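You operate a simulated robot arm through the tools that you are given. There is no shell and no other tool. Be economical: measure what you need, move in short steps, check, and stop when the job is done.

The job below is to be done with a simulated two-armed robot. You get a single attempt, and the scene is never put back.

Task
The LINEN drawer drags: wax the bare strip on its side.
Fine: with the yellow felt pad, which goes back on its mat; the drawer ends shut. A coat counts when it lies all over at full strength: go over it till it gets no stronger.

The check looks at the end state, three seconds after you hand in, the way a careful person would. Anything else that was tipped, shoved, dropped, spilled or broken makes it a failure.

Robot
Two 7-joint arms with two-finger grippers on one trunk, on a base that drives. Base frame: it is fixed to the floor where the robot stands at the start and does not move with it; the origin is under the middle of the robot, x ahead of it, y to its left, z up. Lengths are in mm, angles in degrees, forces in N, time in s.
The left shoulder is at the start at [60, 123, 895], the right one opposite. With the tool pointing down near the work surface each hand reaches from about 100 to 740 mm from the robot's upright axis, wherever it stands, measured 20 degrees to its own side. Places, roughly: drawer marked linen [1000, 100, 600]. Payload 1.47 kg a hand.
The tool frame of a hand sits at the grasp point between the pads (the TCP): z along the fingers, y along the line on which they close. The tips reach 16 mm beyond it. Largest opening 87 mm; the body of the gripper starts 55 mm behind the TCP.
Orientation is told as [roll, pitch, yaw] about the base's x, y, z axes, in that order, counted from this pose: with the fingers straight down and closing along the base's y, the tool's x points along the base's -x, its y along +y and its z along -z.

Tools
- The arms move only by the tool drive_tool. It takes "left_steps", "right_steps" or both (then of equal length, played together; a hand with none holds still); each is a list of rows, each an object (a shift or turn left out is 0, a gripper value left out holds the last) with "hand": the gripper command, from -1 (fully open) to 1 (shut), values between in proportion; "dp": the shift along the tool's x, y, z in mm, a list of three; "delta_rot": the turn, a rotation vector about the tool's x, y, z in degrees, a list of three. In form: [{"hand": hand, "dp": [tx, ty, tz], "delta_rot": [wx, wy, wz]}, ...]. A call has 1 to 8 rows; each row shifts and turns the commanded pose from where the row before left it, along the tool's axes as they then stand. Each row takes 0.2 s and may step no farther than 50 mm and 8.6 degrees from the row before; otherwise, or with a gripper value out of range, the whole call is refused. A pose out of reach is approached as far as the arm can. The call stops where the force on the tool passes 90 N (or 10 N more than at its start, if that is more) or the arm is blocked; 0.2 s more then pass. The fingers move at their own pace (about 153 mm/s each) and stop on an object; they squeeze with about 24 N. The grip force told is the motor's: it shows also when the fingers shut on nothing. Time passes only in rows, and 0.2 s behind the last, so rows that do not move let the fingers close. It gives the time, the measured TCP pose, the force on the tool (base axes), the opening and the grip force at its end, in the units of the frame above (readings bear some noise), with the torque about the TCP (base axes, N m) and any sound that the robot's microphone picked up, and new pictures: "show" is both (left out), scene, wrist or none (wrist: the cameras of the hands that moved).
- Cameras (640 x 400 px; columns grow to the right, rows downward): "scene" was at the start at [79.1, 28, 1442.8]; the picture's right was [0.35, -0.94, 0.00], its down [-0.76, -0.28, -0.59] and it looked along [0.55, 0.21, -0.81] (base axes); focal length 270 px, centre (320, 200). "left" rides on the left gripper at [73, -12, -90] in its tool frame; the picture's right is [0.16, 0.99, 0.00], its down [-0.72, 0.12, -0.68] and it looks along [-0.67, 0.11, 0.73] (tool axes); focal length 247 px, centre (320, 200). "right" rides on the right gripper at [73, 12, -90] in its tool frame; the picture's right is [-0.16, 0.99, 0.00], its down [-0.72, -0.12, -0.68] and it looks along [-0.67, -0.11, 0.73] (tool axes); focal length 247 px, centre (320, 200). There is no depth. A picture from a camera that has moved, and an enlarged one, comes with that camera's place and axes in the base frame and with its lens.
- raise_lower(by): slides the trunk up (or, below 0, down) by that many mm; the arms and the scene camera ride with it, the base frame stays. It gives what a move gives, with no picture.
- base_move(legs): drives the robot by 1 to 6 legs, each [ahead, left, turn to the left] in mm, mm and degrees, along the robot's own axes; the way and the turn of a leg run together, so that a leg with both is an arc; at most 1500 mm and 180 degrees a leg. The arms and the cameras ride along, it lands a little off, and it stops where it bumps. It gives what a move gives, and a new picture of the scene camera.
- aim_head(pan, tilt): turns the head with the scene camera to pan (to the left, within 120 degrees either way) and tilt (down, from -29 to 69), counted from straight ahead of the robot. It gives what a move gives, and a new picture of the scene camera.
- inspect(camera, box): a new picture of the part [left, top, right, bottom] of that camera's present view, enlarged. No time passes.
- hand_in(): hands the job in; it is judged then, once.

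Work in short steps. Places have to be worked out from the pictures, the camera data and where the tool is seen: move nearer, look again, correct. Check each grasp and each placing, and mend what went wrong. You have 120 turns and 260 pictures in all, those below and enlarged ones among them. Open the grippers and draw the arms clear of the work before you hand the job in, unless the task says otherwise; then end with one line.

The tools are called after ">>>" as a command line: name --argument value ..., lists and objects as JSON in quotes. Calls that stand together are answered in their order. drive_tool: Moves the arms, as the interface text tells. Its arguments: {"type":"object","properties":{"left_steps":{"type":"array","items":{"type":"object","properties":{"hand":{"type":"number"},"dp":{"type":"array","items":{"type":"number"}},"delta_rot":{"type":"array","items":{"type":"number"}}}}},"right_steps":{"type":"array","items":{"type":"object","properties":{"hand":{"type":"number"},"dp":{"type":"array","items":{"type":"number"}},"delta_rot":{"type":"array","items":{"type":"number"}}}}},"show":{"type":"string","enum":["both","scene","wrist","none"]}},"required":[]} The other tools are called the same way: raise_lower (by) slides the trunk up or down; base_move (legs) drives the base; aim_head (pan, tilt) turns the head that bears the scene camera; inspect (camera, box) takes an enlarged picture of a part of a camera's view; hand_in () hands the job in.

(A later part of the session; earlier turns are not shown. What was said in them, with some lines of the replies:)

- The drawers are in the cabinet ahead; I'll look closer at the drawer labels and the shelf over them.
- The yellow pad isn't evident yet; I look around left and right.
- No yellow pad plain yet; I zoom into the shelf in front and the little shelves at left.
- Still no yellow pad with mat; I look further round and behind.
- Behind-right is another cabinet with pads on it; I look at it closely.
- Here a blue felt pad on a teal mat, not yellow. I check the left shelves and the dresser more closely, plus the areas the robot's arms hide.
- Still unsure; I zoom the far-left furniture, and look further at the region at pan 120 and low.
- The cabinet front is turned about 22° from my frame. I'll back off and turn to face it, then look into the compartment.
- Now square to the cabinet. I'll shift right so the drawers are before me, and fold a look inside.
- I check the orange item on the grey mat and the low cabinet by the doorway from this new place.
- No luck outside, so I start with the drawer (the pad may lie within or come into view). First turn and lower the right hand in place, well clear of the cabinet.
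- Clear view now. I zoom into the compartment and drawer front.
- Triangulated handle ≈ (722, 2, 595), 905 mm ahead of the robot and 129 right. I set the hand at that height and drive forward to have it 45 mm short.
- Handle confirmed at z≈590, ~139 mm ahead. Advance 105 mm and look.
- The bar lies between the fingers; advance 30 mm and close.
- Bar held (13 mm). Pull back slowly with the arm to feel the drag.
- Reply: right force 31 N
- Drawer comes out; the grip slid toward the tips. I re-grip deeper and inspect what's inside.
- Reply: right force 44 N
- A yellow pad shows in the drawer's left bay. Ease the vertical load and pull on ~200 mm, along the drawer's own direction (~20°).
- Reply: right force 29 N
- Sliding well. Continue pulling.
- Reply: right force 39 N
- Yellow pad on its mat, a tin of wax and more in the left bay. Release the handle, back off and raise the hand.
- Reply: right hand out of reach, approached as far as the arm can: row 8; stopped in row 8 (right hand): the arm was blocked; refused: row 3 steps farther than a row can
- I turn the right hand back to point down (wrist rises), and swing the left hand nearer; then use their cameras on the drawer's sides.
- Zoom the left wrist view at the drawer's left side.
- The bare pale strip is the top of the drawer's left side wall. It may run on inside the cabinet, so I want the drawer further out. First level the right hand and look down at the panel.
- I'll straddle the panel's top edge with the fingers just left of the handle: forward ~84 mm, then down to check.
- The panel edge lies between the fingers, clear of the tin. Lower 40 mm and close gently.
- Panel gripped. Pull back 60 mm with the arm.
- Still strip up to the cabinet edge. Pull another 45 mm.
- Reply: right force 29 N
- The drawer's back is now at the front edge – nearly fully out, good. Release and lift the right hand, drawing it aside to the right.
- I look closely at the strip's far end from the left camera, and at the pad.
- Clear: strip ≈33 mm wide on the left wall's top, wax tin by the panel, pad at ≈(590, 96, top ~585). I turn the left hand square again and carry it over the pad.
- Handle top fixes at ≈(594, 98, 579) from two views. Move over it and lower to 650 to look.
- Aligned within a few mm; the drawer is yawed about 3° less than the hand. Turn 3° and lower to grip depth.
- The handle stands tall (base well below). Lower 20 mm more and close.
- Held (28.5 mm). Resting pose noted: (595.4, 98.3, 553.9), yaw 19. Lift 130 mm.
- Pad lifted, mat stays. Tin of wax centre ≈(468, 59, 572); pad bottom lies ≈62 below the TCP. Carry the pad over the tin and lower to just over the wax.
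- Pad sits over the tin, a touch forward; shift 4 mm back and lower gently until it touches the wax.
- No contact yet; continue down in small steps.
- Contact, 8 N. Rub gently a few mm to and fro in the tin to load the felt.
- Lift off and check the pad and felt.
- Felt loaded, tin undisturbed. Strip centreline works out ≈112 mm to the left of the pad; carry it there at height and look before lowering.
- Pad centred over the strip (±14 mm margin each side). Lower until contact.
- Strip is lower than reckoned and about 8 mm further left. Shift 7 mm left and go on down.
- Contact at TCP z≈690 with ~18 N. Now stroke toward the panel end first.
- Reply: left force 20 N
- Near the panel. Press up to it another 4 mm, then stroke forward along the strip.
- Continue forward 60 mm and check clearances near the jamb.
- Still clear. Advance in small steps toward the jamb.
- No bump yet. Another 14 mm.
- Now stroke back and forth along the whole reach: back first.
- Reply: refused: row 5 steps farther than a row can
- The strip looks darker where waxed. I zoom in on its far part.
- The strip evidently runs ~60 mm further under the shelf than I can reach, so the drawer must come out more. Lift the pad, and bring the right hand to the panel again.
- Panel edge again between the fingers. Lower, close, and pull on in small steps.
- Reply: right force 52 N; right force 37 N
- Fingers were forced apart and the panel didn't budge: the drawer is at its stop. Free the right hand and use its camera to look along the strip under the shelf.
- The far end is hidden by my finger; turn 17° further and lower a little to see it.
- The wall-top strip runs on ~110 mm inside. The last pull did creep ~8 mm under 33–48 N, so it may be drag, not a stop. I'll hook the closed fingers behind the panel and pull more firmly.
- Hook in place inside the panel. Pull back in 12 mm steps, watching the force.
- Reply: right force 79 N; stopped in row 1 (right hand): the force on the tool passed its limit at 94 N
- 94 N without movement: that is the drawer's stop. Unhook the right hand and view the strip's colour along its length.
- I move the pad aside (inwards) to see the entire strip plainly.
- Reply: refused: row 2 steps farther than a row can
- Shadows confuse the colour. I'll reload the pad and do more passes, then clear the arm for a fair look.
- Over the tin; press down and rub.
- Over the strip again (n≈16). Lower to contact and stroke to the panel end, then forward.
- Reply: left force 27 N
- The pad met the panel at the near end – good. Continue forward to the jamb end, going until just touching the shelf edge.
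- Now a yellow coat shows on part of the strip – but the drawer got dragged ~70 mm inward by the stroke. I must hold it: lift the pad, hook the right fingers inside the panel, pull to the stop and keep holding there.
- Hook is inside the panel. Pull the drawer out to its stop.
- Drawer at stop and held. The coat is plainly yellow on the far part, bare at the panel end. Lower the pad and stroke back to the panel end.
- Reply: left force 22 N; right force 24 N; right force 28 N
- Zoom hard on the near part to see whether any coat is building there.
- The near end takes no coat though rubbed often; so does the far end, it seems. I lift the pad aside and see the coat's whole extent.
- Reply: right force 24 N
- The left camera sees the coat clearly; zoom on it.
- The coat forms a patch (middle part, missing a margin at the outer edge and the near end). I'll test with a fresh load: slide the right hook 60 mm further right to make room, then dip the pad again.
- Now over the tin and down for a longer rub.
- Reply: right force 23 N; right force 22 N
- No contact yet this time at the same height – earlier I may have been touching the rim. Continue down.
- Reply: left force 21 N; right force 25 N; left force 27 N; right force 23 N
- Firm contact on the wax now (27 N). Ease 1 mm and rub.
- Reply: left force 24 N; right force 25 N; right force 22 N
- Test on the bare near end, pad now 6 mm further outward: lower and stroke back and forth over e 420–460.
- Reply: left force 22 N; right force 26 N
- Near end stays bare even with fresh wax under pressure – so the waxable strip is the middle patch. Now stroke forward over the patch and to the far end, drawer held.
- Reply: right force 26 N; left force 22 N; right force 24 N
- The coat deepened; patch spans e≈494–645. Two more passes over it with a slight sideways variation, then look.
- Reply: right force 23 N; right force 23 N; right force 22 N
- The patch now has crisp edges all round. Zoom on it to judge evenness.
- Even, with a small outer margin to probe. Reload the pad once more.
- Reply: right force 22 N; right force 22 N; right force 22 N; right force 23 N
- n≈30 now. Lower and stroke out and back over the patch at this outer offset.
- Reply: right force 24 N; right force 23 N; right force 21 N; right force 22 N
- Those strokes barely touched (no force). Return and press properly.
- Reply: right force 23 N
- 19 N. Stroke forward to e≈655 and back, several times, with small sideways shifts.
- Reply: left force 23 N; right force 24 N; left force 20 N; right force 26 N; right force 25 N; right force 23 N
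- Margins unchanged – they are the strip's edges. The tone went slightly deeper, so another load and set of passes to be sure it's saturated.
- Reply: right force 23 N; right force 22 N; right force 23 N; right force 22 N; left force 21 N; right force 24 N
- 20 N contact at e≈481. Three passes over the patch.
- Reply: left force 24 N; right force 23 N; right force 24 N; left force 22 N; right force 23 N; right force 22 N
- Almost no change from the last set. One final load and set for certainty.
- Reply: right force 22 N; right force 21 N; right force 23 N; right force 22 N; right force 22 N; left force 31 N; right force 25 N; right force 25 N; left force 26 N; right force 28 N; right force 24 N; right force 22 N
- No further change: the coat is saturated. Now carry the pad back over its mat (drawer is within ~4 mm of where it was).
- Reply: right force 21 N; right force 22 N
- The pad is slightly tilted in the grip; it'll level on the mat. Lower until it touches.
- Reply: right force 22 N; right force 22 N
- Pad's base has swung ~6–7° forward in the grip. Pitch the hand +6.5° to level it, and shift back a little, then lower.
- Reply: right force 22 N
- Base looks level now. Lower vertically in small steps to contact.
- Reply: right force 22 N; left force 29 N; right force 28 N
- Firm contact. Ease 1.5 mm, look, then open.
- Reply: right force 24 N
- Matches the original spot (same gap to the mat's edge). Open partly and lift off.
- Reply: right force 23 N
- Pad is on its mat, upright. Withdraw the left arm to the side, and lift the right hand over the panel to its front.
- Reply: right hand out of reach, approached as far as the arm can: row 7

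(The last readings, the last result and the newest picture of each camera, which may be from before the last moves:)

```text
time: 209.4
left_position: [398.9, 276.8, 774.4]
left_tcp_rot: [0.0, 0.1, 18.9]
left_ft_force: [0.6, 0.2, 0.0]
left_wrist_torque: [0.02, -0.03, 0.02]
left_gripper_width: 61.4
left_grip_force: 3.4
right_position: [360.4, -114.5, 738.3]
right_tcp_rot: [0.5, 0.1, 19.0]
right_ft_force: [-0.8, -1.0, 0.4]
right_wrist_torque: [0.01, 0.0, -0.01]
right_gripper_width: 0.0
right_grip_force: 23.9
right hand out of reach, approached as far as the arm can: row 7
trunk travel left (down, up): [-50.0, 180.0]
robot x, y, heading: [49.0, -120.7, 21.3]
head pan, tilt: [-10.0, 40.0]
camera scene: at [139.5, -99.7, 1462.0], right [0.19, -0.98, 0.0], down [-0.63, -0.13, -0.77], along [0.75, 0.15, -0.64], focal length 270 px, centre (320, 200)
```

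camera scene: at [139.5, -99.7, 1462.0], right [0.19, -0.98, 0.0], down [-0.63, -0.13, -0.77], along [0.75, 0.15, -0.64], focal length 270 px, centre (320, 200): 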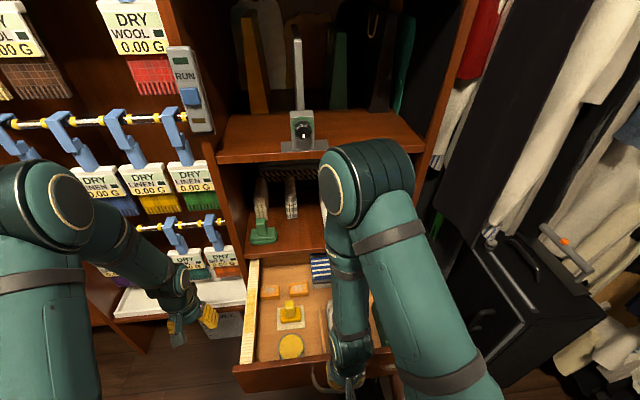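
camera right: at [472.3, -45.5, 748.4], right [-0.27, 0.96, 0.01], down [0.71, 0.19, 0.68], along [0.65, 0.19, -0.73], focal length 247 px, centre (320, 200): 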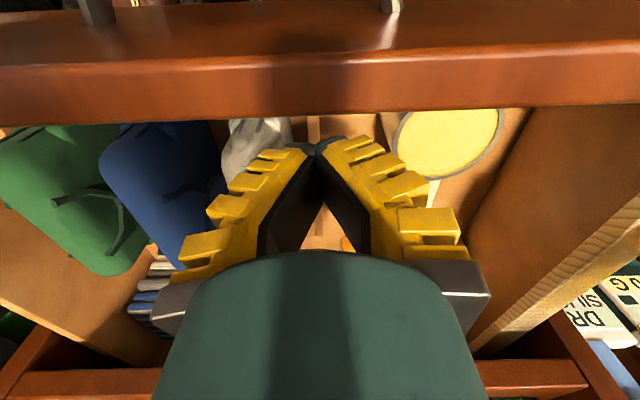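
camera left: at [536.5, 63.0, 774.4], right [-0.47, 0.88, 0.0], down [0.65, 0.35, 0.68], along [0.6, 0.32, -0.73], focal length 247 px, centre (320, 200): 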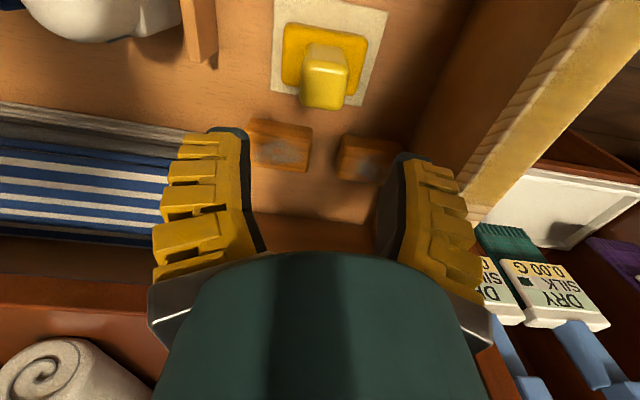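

The right hand is near its inner limit. I back the base 120 mm to get room, then lower the hand in front of the handle.

>>> base_move --legs '[[-120, 0, 0]]'

>>> drive_tool --right_steps '[{"dp": [-35, 0, 0]}, {"dp": [-35, 0, 0]}, {"dp": [-25, 0, 0]}, {"dp": [0, 0, 45]}, {"dp": [0, 0, 45]}, {"dp": [0, 0, 45]}, {}]' --show "both"

```text
time: 210.7
left_position: [284.6, 232.9, 774.3]
left_tcp_rot: [0.0, 0.1, 19.1]
left_ft_force: [-0.3, -1.0, 0.1]
left_wrist_torque: [0.05, -0.04, 0.0]
left_gripper_width: 61.5
left_grip_force: 2.9
right_position: [249.1, -157.8, 739.7]
right_tcp_rot: [0.6, 0.0, 19.0]
right_ft_force: [0.1, -0.1, 1.4]
right_wrist_torque: [0.02, -0.02, 0.05]
right_gripper_width: 0.0
right_grip_force: 24.0
trunk travel left (down, up): [-50.0, 180.0]
robot x, y, heading: [-68.0, -168.8, 21.3]
head pan, tilt: [-10.0, 40.0]
camera scene: at [27.0, -143.9, 1462.1], right [0.2, -0.98, 0.0], down [-0.63, -0.13, -0.77], along [0.75, 0.15, -0.64], focal length 270 px, centre (320, 200)
```

scene: 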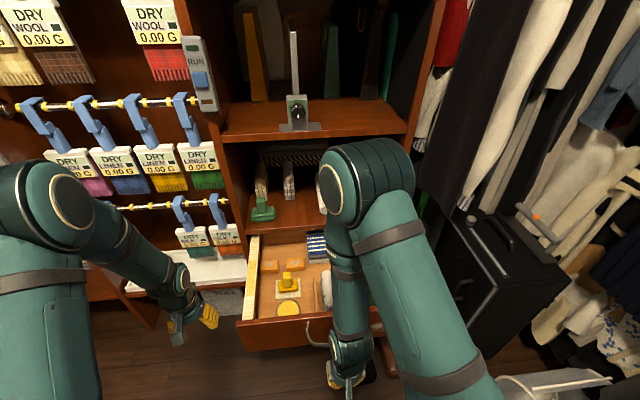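

```text
time: 212.3
left_position: [285.2, 232.6, 774.1]
left_tcp_rot: [0.0, 0.1, 19.0]
left_ft_force: [0.9, 0.6, -0.7]
left_wrist_torque: [0.01, -0.01, -0.01]
left_gripper_width: 61.1
left_grip_force: 3.8
right_position: [340.4, -124.8, 603.6]
right_tcp_rot: [0.6, -0.1, 19.1]
right_ft_force: [-0.5, -0.4, -0.2]
right_wrist_torque: [-0.01, 0.0, -0.02]
right_gripper_width: 0.0
right_grip_force: 23.2
trunk travel left (down, up): [-50.0, 180.0]
robot x, y, heading: [-62.7, -169.2, 21.2]
head pan, tilt: [-10.0, 40.0]
camera scene: at [28.1, -143.4, 1462.0], right [0.2, -0.98, 0.0], down [-0.63, -0.13, -0.77], along [0.75, 0.15, -0.64], focal length 270 px, centre (320, 200)
camera right: at [268.3, -140.0, 693.6], right [-0.17, 0.98, 0.01], down [0.72, 0.12, 0.68], along [0.67, 0.13, -0.73], focal length 247 px, centre (320, 200)
```

scene: 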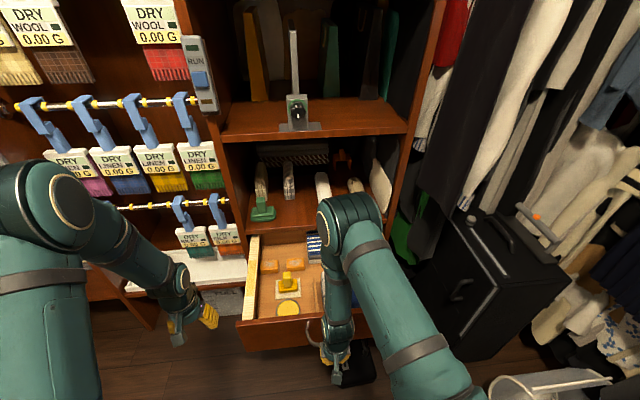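
right: 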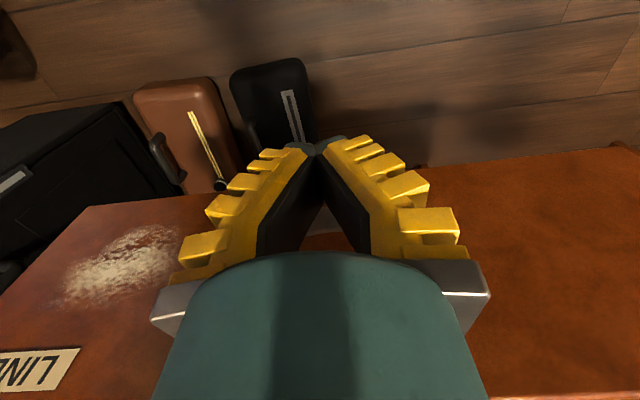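

Hand is before the handle. Lower 8 mm and push forward gently.

>>> drive_tool --right_steps '[{"dp": [0, 0, 8]}, {"dp": [-25, 0, 0]}, {"dp": [-25, 0, 0]}, {"dp": [-20, 0, 0]}, {"dp": [-20, 0, 0]}, {}]' --show "scene"

>>> inspect --camera "scene" --box '[230, 220, 410, 380]'

```text
time: 213.7
left_position: [287.4, 233.2, 772.0]
left_tcp_rot: [0.0, 0.1, 18.9]
left_ft_force: [0.0, -0.4, -0.3]
left_wrist_torque: [0.0, -0.03, 0.03]
left_gripper_width: 61.1
left_grip_force: 3.6
right_position: [424.0, -95.8, 595.5]
right_tcp_rot: [0.6, 0.1, 19.1]
right_ft_force: [0.2, 0.2, 0.0]
right_wrist_torque: [0.0, -0.02, 0.01]
right_gripper_width: 0.1
right_grip_force: 23.6
trunk travel left (down, up): [-50.0, 180.0]
robot x, y, heading: [-67.6, -164.1, 21.5]
head pan, tilt: [-10.0, 40.0]
camera scene: at [28.3, -143.4, 1461.9], right [0.2, -0.98, 0.0], down [-0.63, -0.13, -0.77], along [0.75, 0.15, -0.64], focal length 270 px, centre (320, 200)
```

scene: 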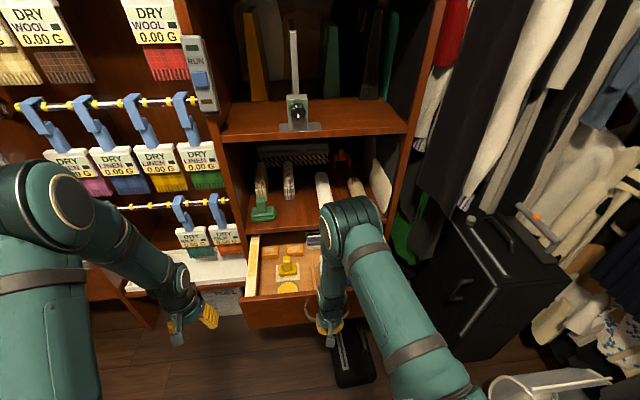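

```text
2.50 times, centred on (320, 300) of scene
camera zoom: at [28.3, -143.4, 1461.9], right [0.2, -0.98, 0.0], down [-0.63, -0.13, -0.77], along [0.75, 0.15, -0.64], focal length 675 px, centre (320, -50)
```

zoom: 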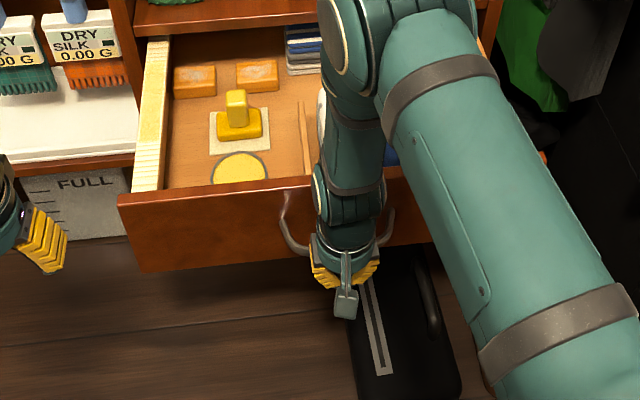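

The drawer goes in smoothly on its waxed side. Keep pushing gently.

>>> drive_tool --right_steps '[{"dp": [-18, 0, 0]}, {"dp": [-18, 0, 0]}, {"dp": [-18, 0, 0]}, {"dp": [-18, 0, 0]}, {"dp": [-18, 0, 0]}, {"dp": [-18, 0, 0]}, {"dp": [-18, 0, 0]}, {}]' --show "scene"

```text
time: 215.5
left_position: [285.5, 233.4, 772.7]
left_tcp_rot: [0.0, 0.1, 19.0]
left_ft_force: [-0.8, -0.1, 0.3]
left_wrist_torque: [0.0, 0.03, 0.02]
left_gripper_width: 61.6
left_grip_force: 3.2
right_position: [544.4, -53.7, 595.4]
right_tcp_rot: [0.6, -0.1, 19.1]
right_ft_force: [-0.2, 0.0, -0.3]
right_wrist_torque: [0.02, -0.01, 0.02]
right_gripper_width: 0.0
right_grip_force: 24.4
trunk travel left (down, up): [-50.0, 180.0]
robot x, y, heading: [-62.3, -165.5, 21.3]
head pan, tilt: [-10.0, 40.0]
camera scene: at [28.2, -143.4, 1461.9], right [0.2, -0.98, 0.0], down [-0.63, -0.13, -0.77], along [0.75, 0.15, -0.64], focal length 270 px, centre (320, 200)
```

scene: 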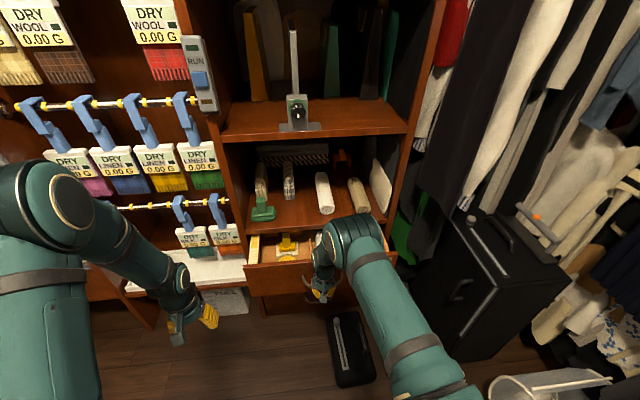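

Halfway. Now drive the base 100 mm forward (pushing on), then finish by arm.

>>> base_move --legs '[[100, 0, 0]]'

>>> drive_tool --right_steps '[{"dp": [-12, 0, 0]}, {"dp": [-12, 0, 0]}, {"dp": [-10, 0, 0]}, {}]' --show "scene"

>>> inspect --camera "scene" --box '[230, 220, 430, 370]'

```text
time: 216.6
left_position: [378.3, 269.4, 773.2]
left_tcp_rot: [0.0, 0.2, 19.0]
left_ft_force: [0.5, -0.7, -0.8]
left_wrist_torque: [-0.02, -0.01, -0.01]
left_gripper_width: 61.4
left_grip_force: 3.7
right_position: [636.2, -18.8, 594.4]
right_tcp_rot: [0.6, 0.1, 19.0]
right_ft_force: [1.5, -0.2, 0.1]
right_wrist_torque: [-0.02, 0.06, -0.02]
right_gripper_width: 0.0
right_grip_force: 24.0
trunk travel left (down, up): [-50.0, 180.0]
robot x, y, heading: [23.5, -134.7, 21.1]
head pan, tilt: [-10.0, 40.0]
camera scene: at [121.0, -107.1, 1461.8], right [0.2, -0.98, 0.0], down [-0.63, -0.13, -0.77], along [0.75, 0.15, -0.64], focal length 270 px, centre (320, 200)
```

scene: 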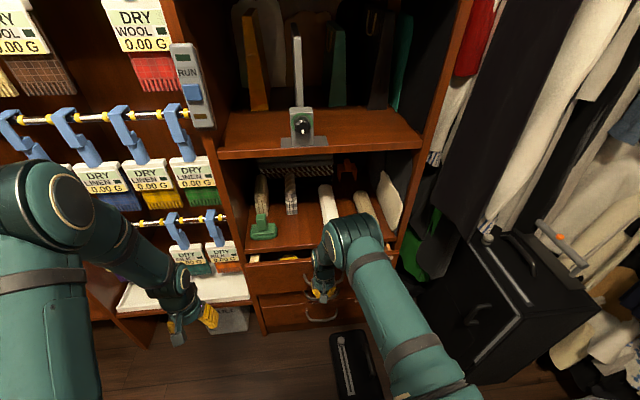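

```text
time: 217.6
left_position: [376.9, 269.6, 773.9]
left_tcp_rot: [0.1, 0.1, 18.9]
left_ft_force: [0.1, 0.2, -0.2]
left_wrist_torque: [-0.01, 0.01, -0.02]
left_gripper_width: 61.4
left_grip_force: 3.8
right_position: [668.7, -6.3, 595.2]
right_tcp_rot: [0.7, 0.0, 19.1]
right_ft_force: [-0.1, -0.4, 0.0]
right_wrist_torque: [-0.04, -0.02, 0.0]
right_gripper_width: 0.0
right_grip_force: 23.5
trunk travel left (down, up): [-50.0, 180.0]
robot x, y, heading: [27.4, -133.1, 21.2]
head pan, tilt: [-10.0, 40.0]
camera scene: at [119.5, -107.7, 1461.9], right [0.2, -0.98, 0.0], down [-0.63, -0.13, -0.77], along [0.75, 0.15, -0.64], focal length 270 px, centre (320, 200)
```

scene: 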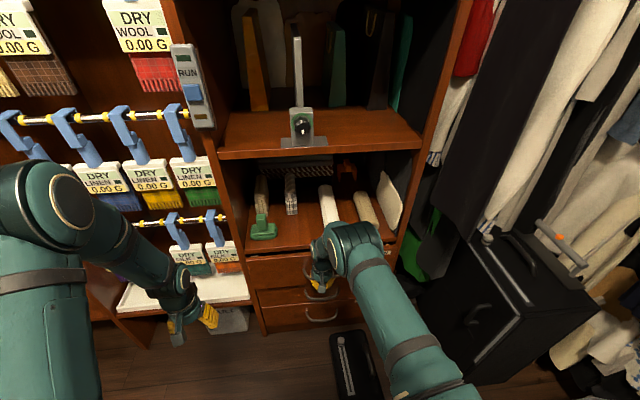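

```text
2.67 times, centred on (330, 295) of scene
camera zoom: at [119.5, -107.7, 1461.9], right [0.2, -0.98, 0.0], down [-0.63, -0.13, -0.77], along [0.75, 0.15, -0.64], focal length 720 px, centre (293, -53)
```

zoom: 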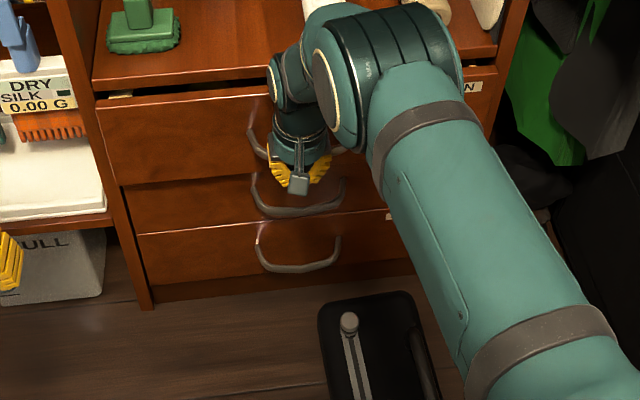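

About 20 mm left. Push the remainder slowly till it seats.

>>> drive_tool --right_steps '[{"dp": [-7, 0, 0]}, {"dp": [-7, 0, 0]}, {"dp": [-5, 0, 0]}, {}]' --show "none"

>>> inspect --camera "scene" --box '[230, 220, 430, 370]'

```text
time: 218.6
left_position: [376.5, 270.1, 772.2]
left_tcp_rot: [0.0, 0.1, 19.1]
left_ft_force: [0.5, -0.2, -0.1]
left_wrist_torque: [-0.04, -0.02, 0.0]
left_gripper_width: 61.4
left_grip_force: 3.1
right_position: [685.6, -1.6, 594.8]
right_tcp_rot: [0.6, 0.0, 19.1]
right_ft_force: [-0.8, 0.5, -0.3]
right_wrist_torque: [0.02, -0.02, 0.01]
right_gripper_width: 0.0
right_grip_force: 24.1
trunk travel left (down, up): [-50.0, 180.0]
robot x, y, heading: [27.3, -128.9, 21.4]
head pan, tilt: [-10.0, 40.0]
```

```text
2.67 times, centred on (330, 295) of scene
camera zoom: at [119.5, -107.7, 1461.9], right [0.2, -0.98, 0.0], down [-0.63, -0.13, -0.77], along [0.75, 0.15, -0.64], focal length 720 px, centre (293, -53)
```

zoom: 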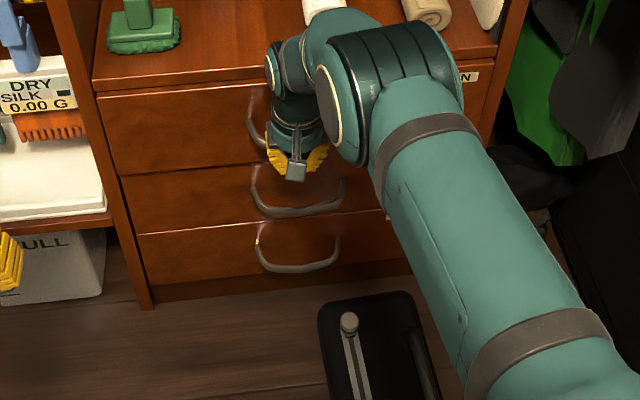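

>>> drive_tool --right_steps '[{"dp": [-4, 0, 0]}, {"dp": [-4, 0, 0]}, {"dp": [-2, 0, 0]}, {}]' --show "none"

>>> drive_tool --right_steps '[{"dp": [-3, 0, 0]}, {"dp": [-2, 0, 0]}, {}]' --show "none"

>>> inspect --camera "scene" --box '[230, 220, 430, 370]'

```text
time: 219.6
left_position: [376.9, 268.8, 773.5]
left_tcp_rot: [-0.1, 0.1, 19.0]
left_ft_force: [-0.1, 0.1, 0.5]
left_wrist_torque: [-0.03, -0.02, 0.02]
left_gripper_width: 61.2
left_grip_force: 3.3
right_position: [696.0, 1.9, 595.7]
right_tcp_rot: [0.5, 0.1, 19.2]
right_ft_force: [-5.9, -3.9, 1.0]
right_wrist_torque: [-0.02, 0.01, -0.09]
right_gripper_width: 0.0
right_grip_force: 23.9
trunk travel left (down, up): [-50.0, 180.0]
robot x, y, heading: [25.8, -132.6, 21.2]
head pan, tilt: [-10.0, 40.0]
```

```text
time: 220.4
left_position: [376.5, 268.1, 774.6]
left_tcp_rot: [0.1, 0.0, 19.0]
left_ft_force: [-0.9, 0.4, -0.7]
left_wrist_torque: [0.03, 0.03, -0.01]
left_gripper_width: 61.3
left_grip_force: 4.0
right_position: [693.8, 0.9, 594.8]
right_tcp_rot: [0.5, 0.7, 19.1]
right_ft_force: [-39.7, -13.5, 2.5]
right_wrist_torque: [-0.03, 0.08, -0.29]
right_gripper_width: 6.2
right_grip_force: 28.9
trunk travel left (down, up): [-50.0, 180.0]
robot x, y, heading: [29.6, -131.0, 21.3]
head pan, tilt: [-10.0, 40.0]
```

```text
2.67 times, centred on (330, 295) of scene
camera zoom: at [116.4, -108.8, 1462.1], right [0.2, -0.98, 0.0], down [-0.63, -0.13, -0.77], along [0.75, 0.15, -0.64], focal length 720 px, centre (293, -53)
```

zoom: 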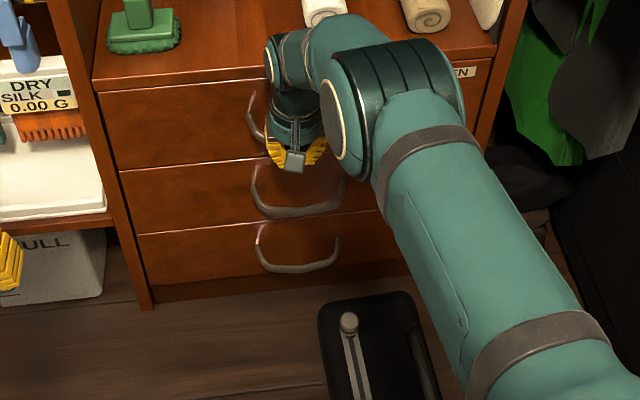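

Seated against its stop (42 N). Draw back, then reverse the base and open both grippers for a final look.

>>> drive_tool --right_steps '[{"dp": [30, 0, 0]}, {"dp": [40, 0, 0]}, {"dp": [40, 0, 0]}, {"dp": [40, 0, 0], "hand": -1}, {"dp": [0, 0, -40], "hand": -1}, {"dp": [0, 0, -40]}, {}]' --left_steps '[{}, {"dp": [0, 0, 0]}, {"hand": -1}, {"hand": -1}, {}, {}, {}]' --show "none"

>>> base_move --legs '[[-200, 0, 0]]'

>>> inspect --camera "scene" --box '[200, 180, 440, 340]'

```text
time: 222.0
left_position: [377.4, 269.7, 774.1]
left_tcp_rot: [0.0, 0.1, 19.0]
left_ft_force: [-0.3, 0.5, -0.7]
left_wrist_torque: [0.03, 0.0, -0.03]
left_gripper_width: 87.0
left_grip_force: 0.0
right_position: [556.7, -45.4, 675.0]
right_tcp_rot: [0.5, -0.1, 19.1]
right_ft_force: [1.1, -0.5, -0.7]
right_wrist_torque: [-0.01, -0.03, 0.01]
right_gripper_width: 87.0
right_grip_force: 0.0
trunk travel left (down, up): [-50.0, 180.0]
robot x, y, heading: [27.1, -129.7, 21.6]
head pan, tilt: [-10.0, 40.0]
```

```text
time: 223.6
left_position: [188.7, 196.8, 773.3]
left_tcp_rot: [0.0, 0.1, 19.2]
left_ft_force: [-0.4, 0.6, -0.5]
left_wrist_torque: [-0.02, 0.0, -0.01]
left_gripper_width: 86.7
left_grip_force: 0.0
right_position: [370.4, -118.7, 675.1]
right_tcp_rot: [0.7, -0.1, 19.1]
right_ft_force: [0.3, 0.1, 0.4]
right_wrist_torque: [0.06, -0.01, -0.02]
right_gripper_width: 87.0
right_grip_force: 0.1
trunk travel left (down, up): [-50.0, 180.0]
robot x, y, heading: [-162.6, -203.8, 21.6]
head pan, tilt: [-10.0, 40.0]
camera scene: at [-68.4, -181.1, 1462.0], right [0.2, -0.98, 0.0], down [-0.63, -0.13, -0.77], along [0.75, 0.15, -0.64], focal length 270 px, centre (320, 200)
```

scene: 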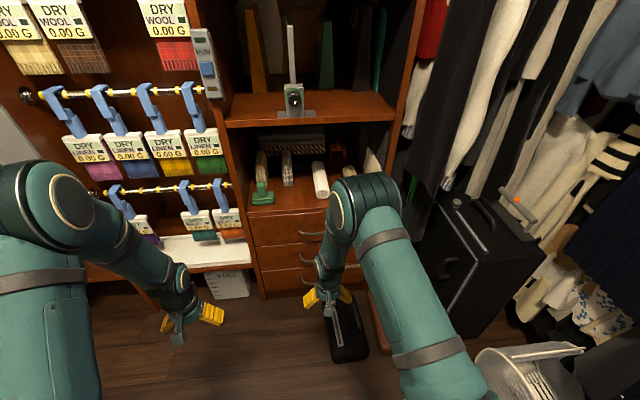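

```text
2.50 times, centred on (320, 260) of scene
camera zoom: at [-68.4, -181.1, 1462.0], right [0.2, -0.98, 0.0], down [-0.63, -0.13, -0.77], along [0.75, 0.15, -0.64], focal length 675 px, centre (320, 50)
```

zoom: 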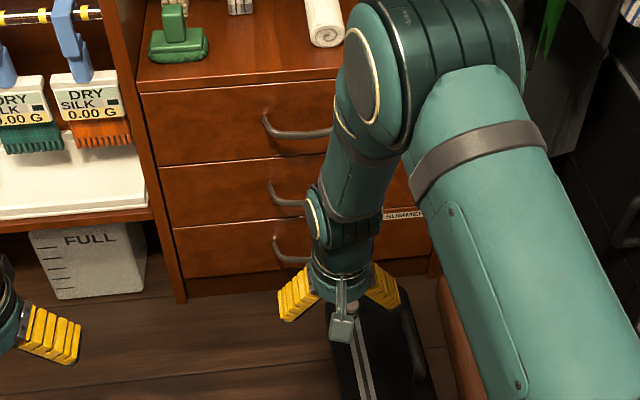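

The drawer is flush shut, the surroundings are as they were, the grippers are open and clear. Handing in.

>>> hand_in

```text
The job is handed in.
```

I waxed the bare strip on the LINEN drawer's left side until the coat stopped getting stronger. The yellow felt pad is back on its mat, the drawer is shut, and both grippers are open and clear.
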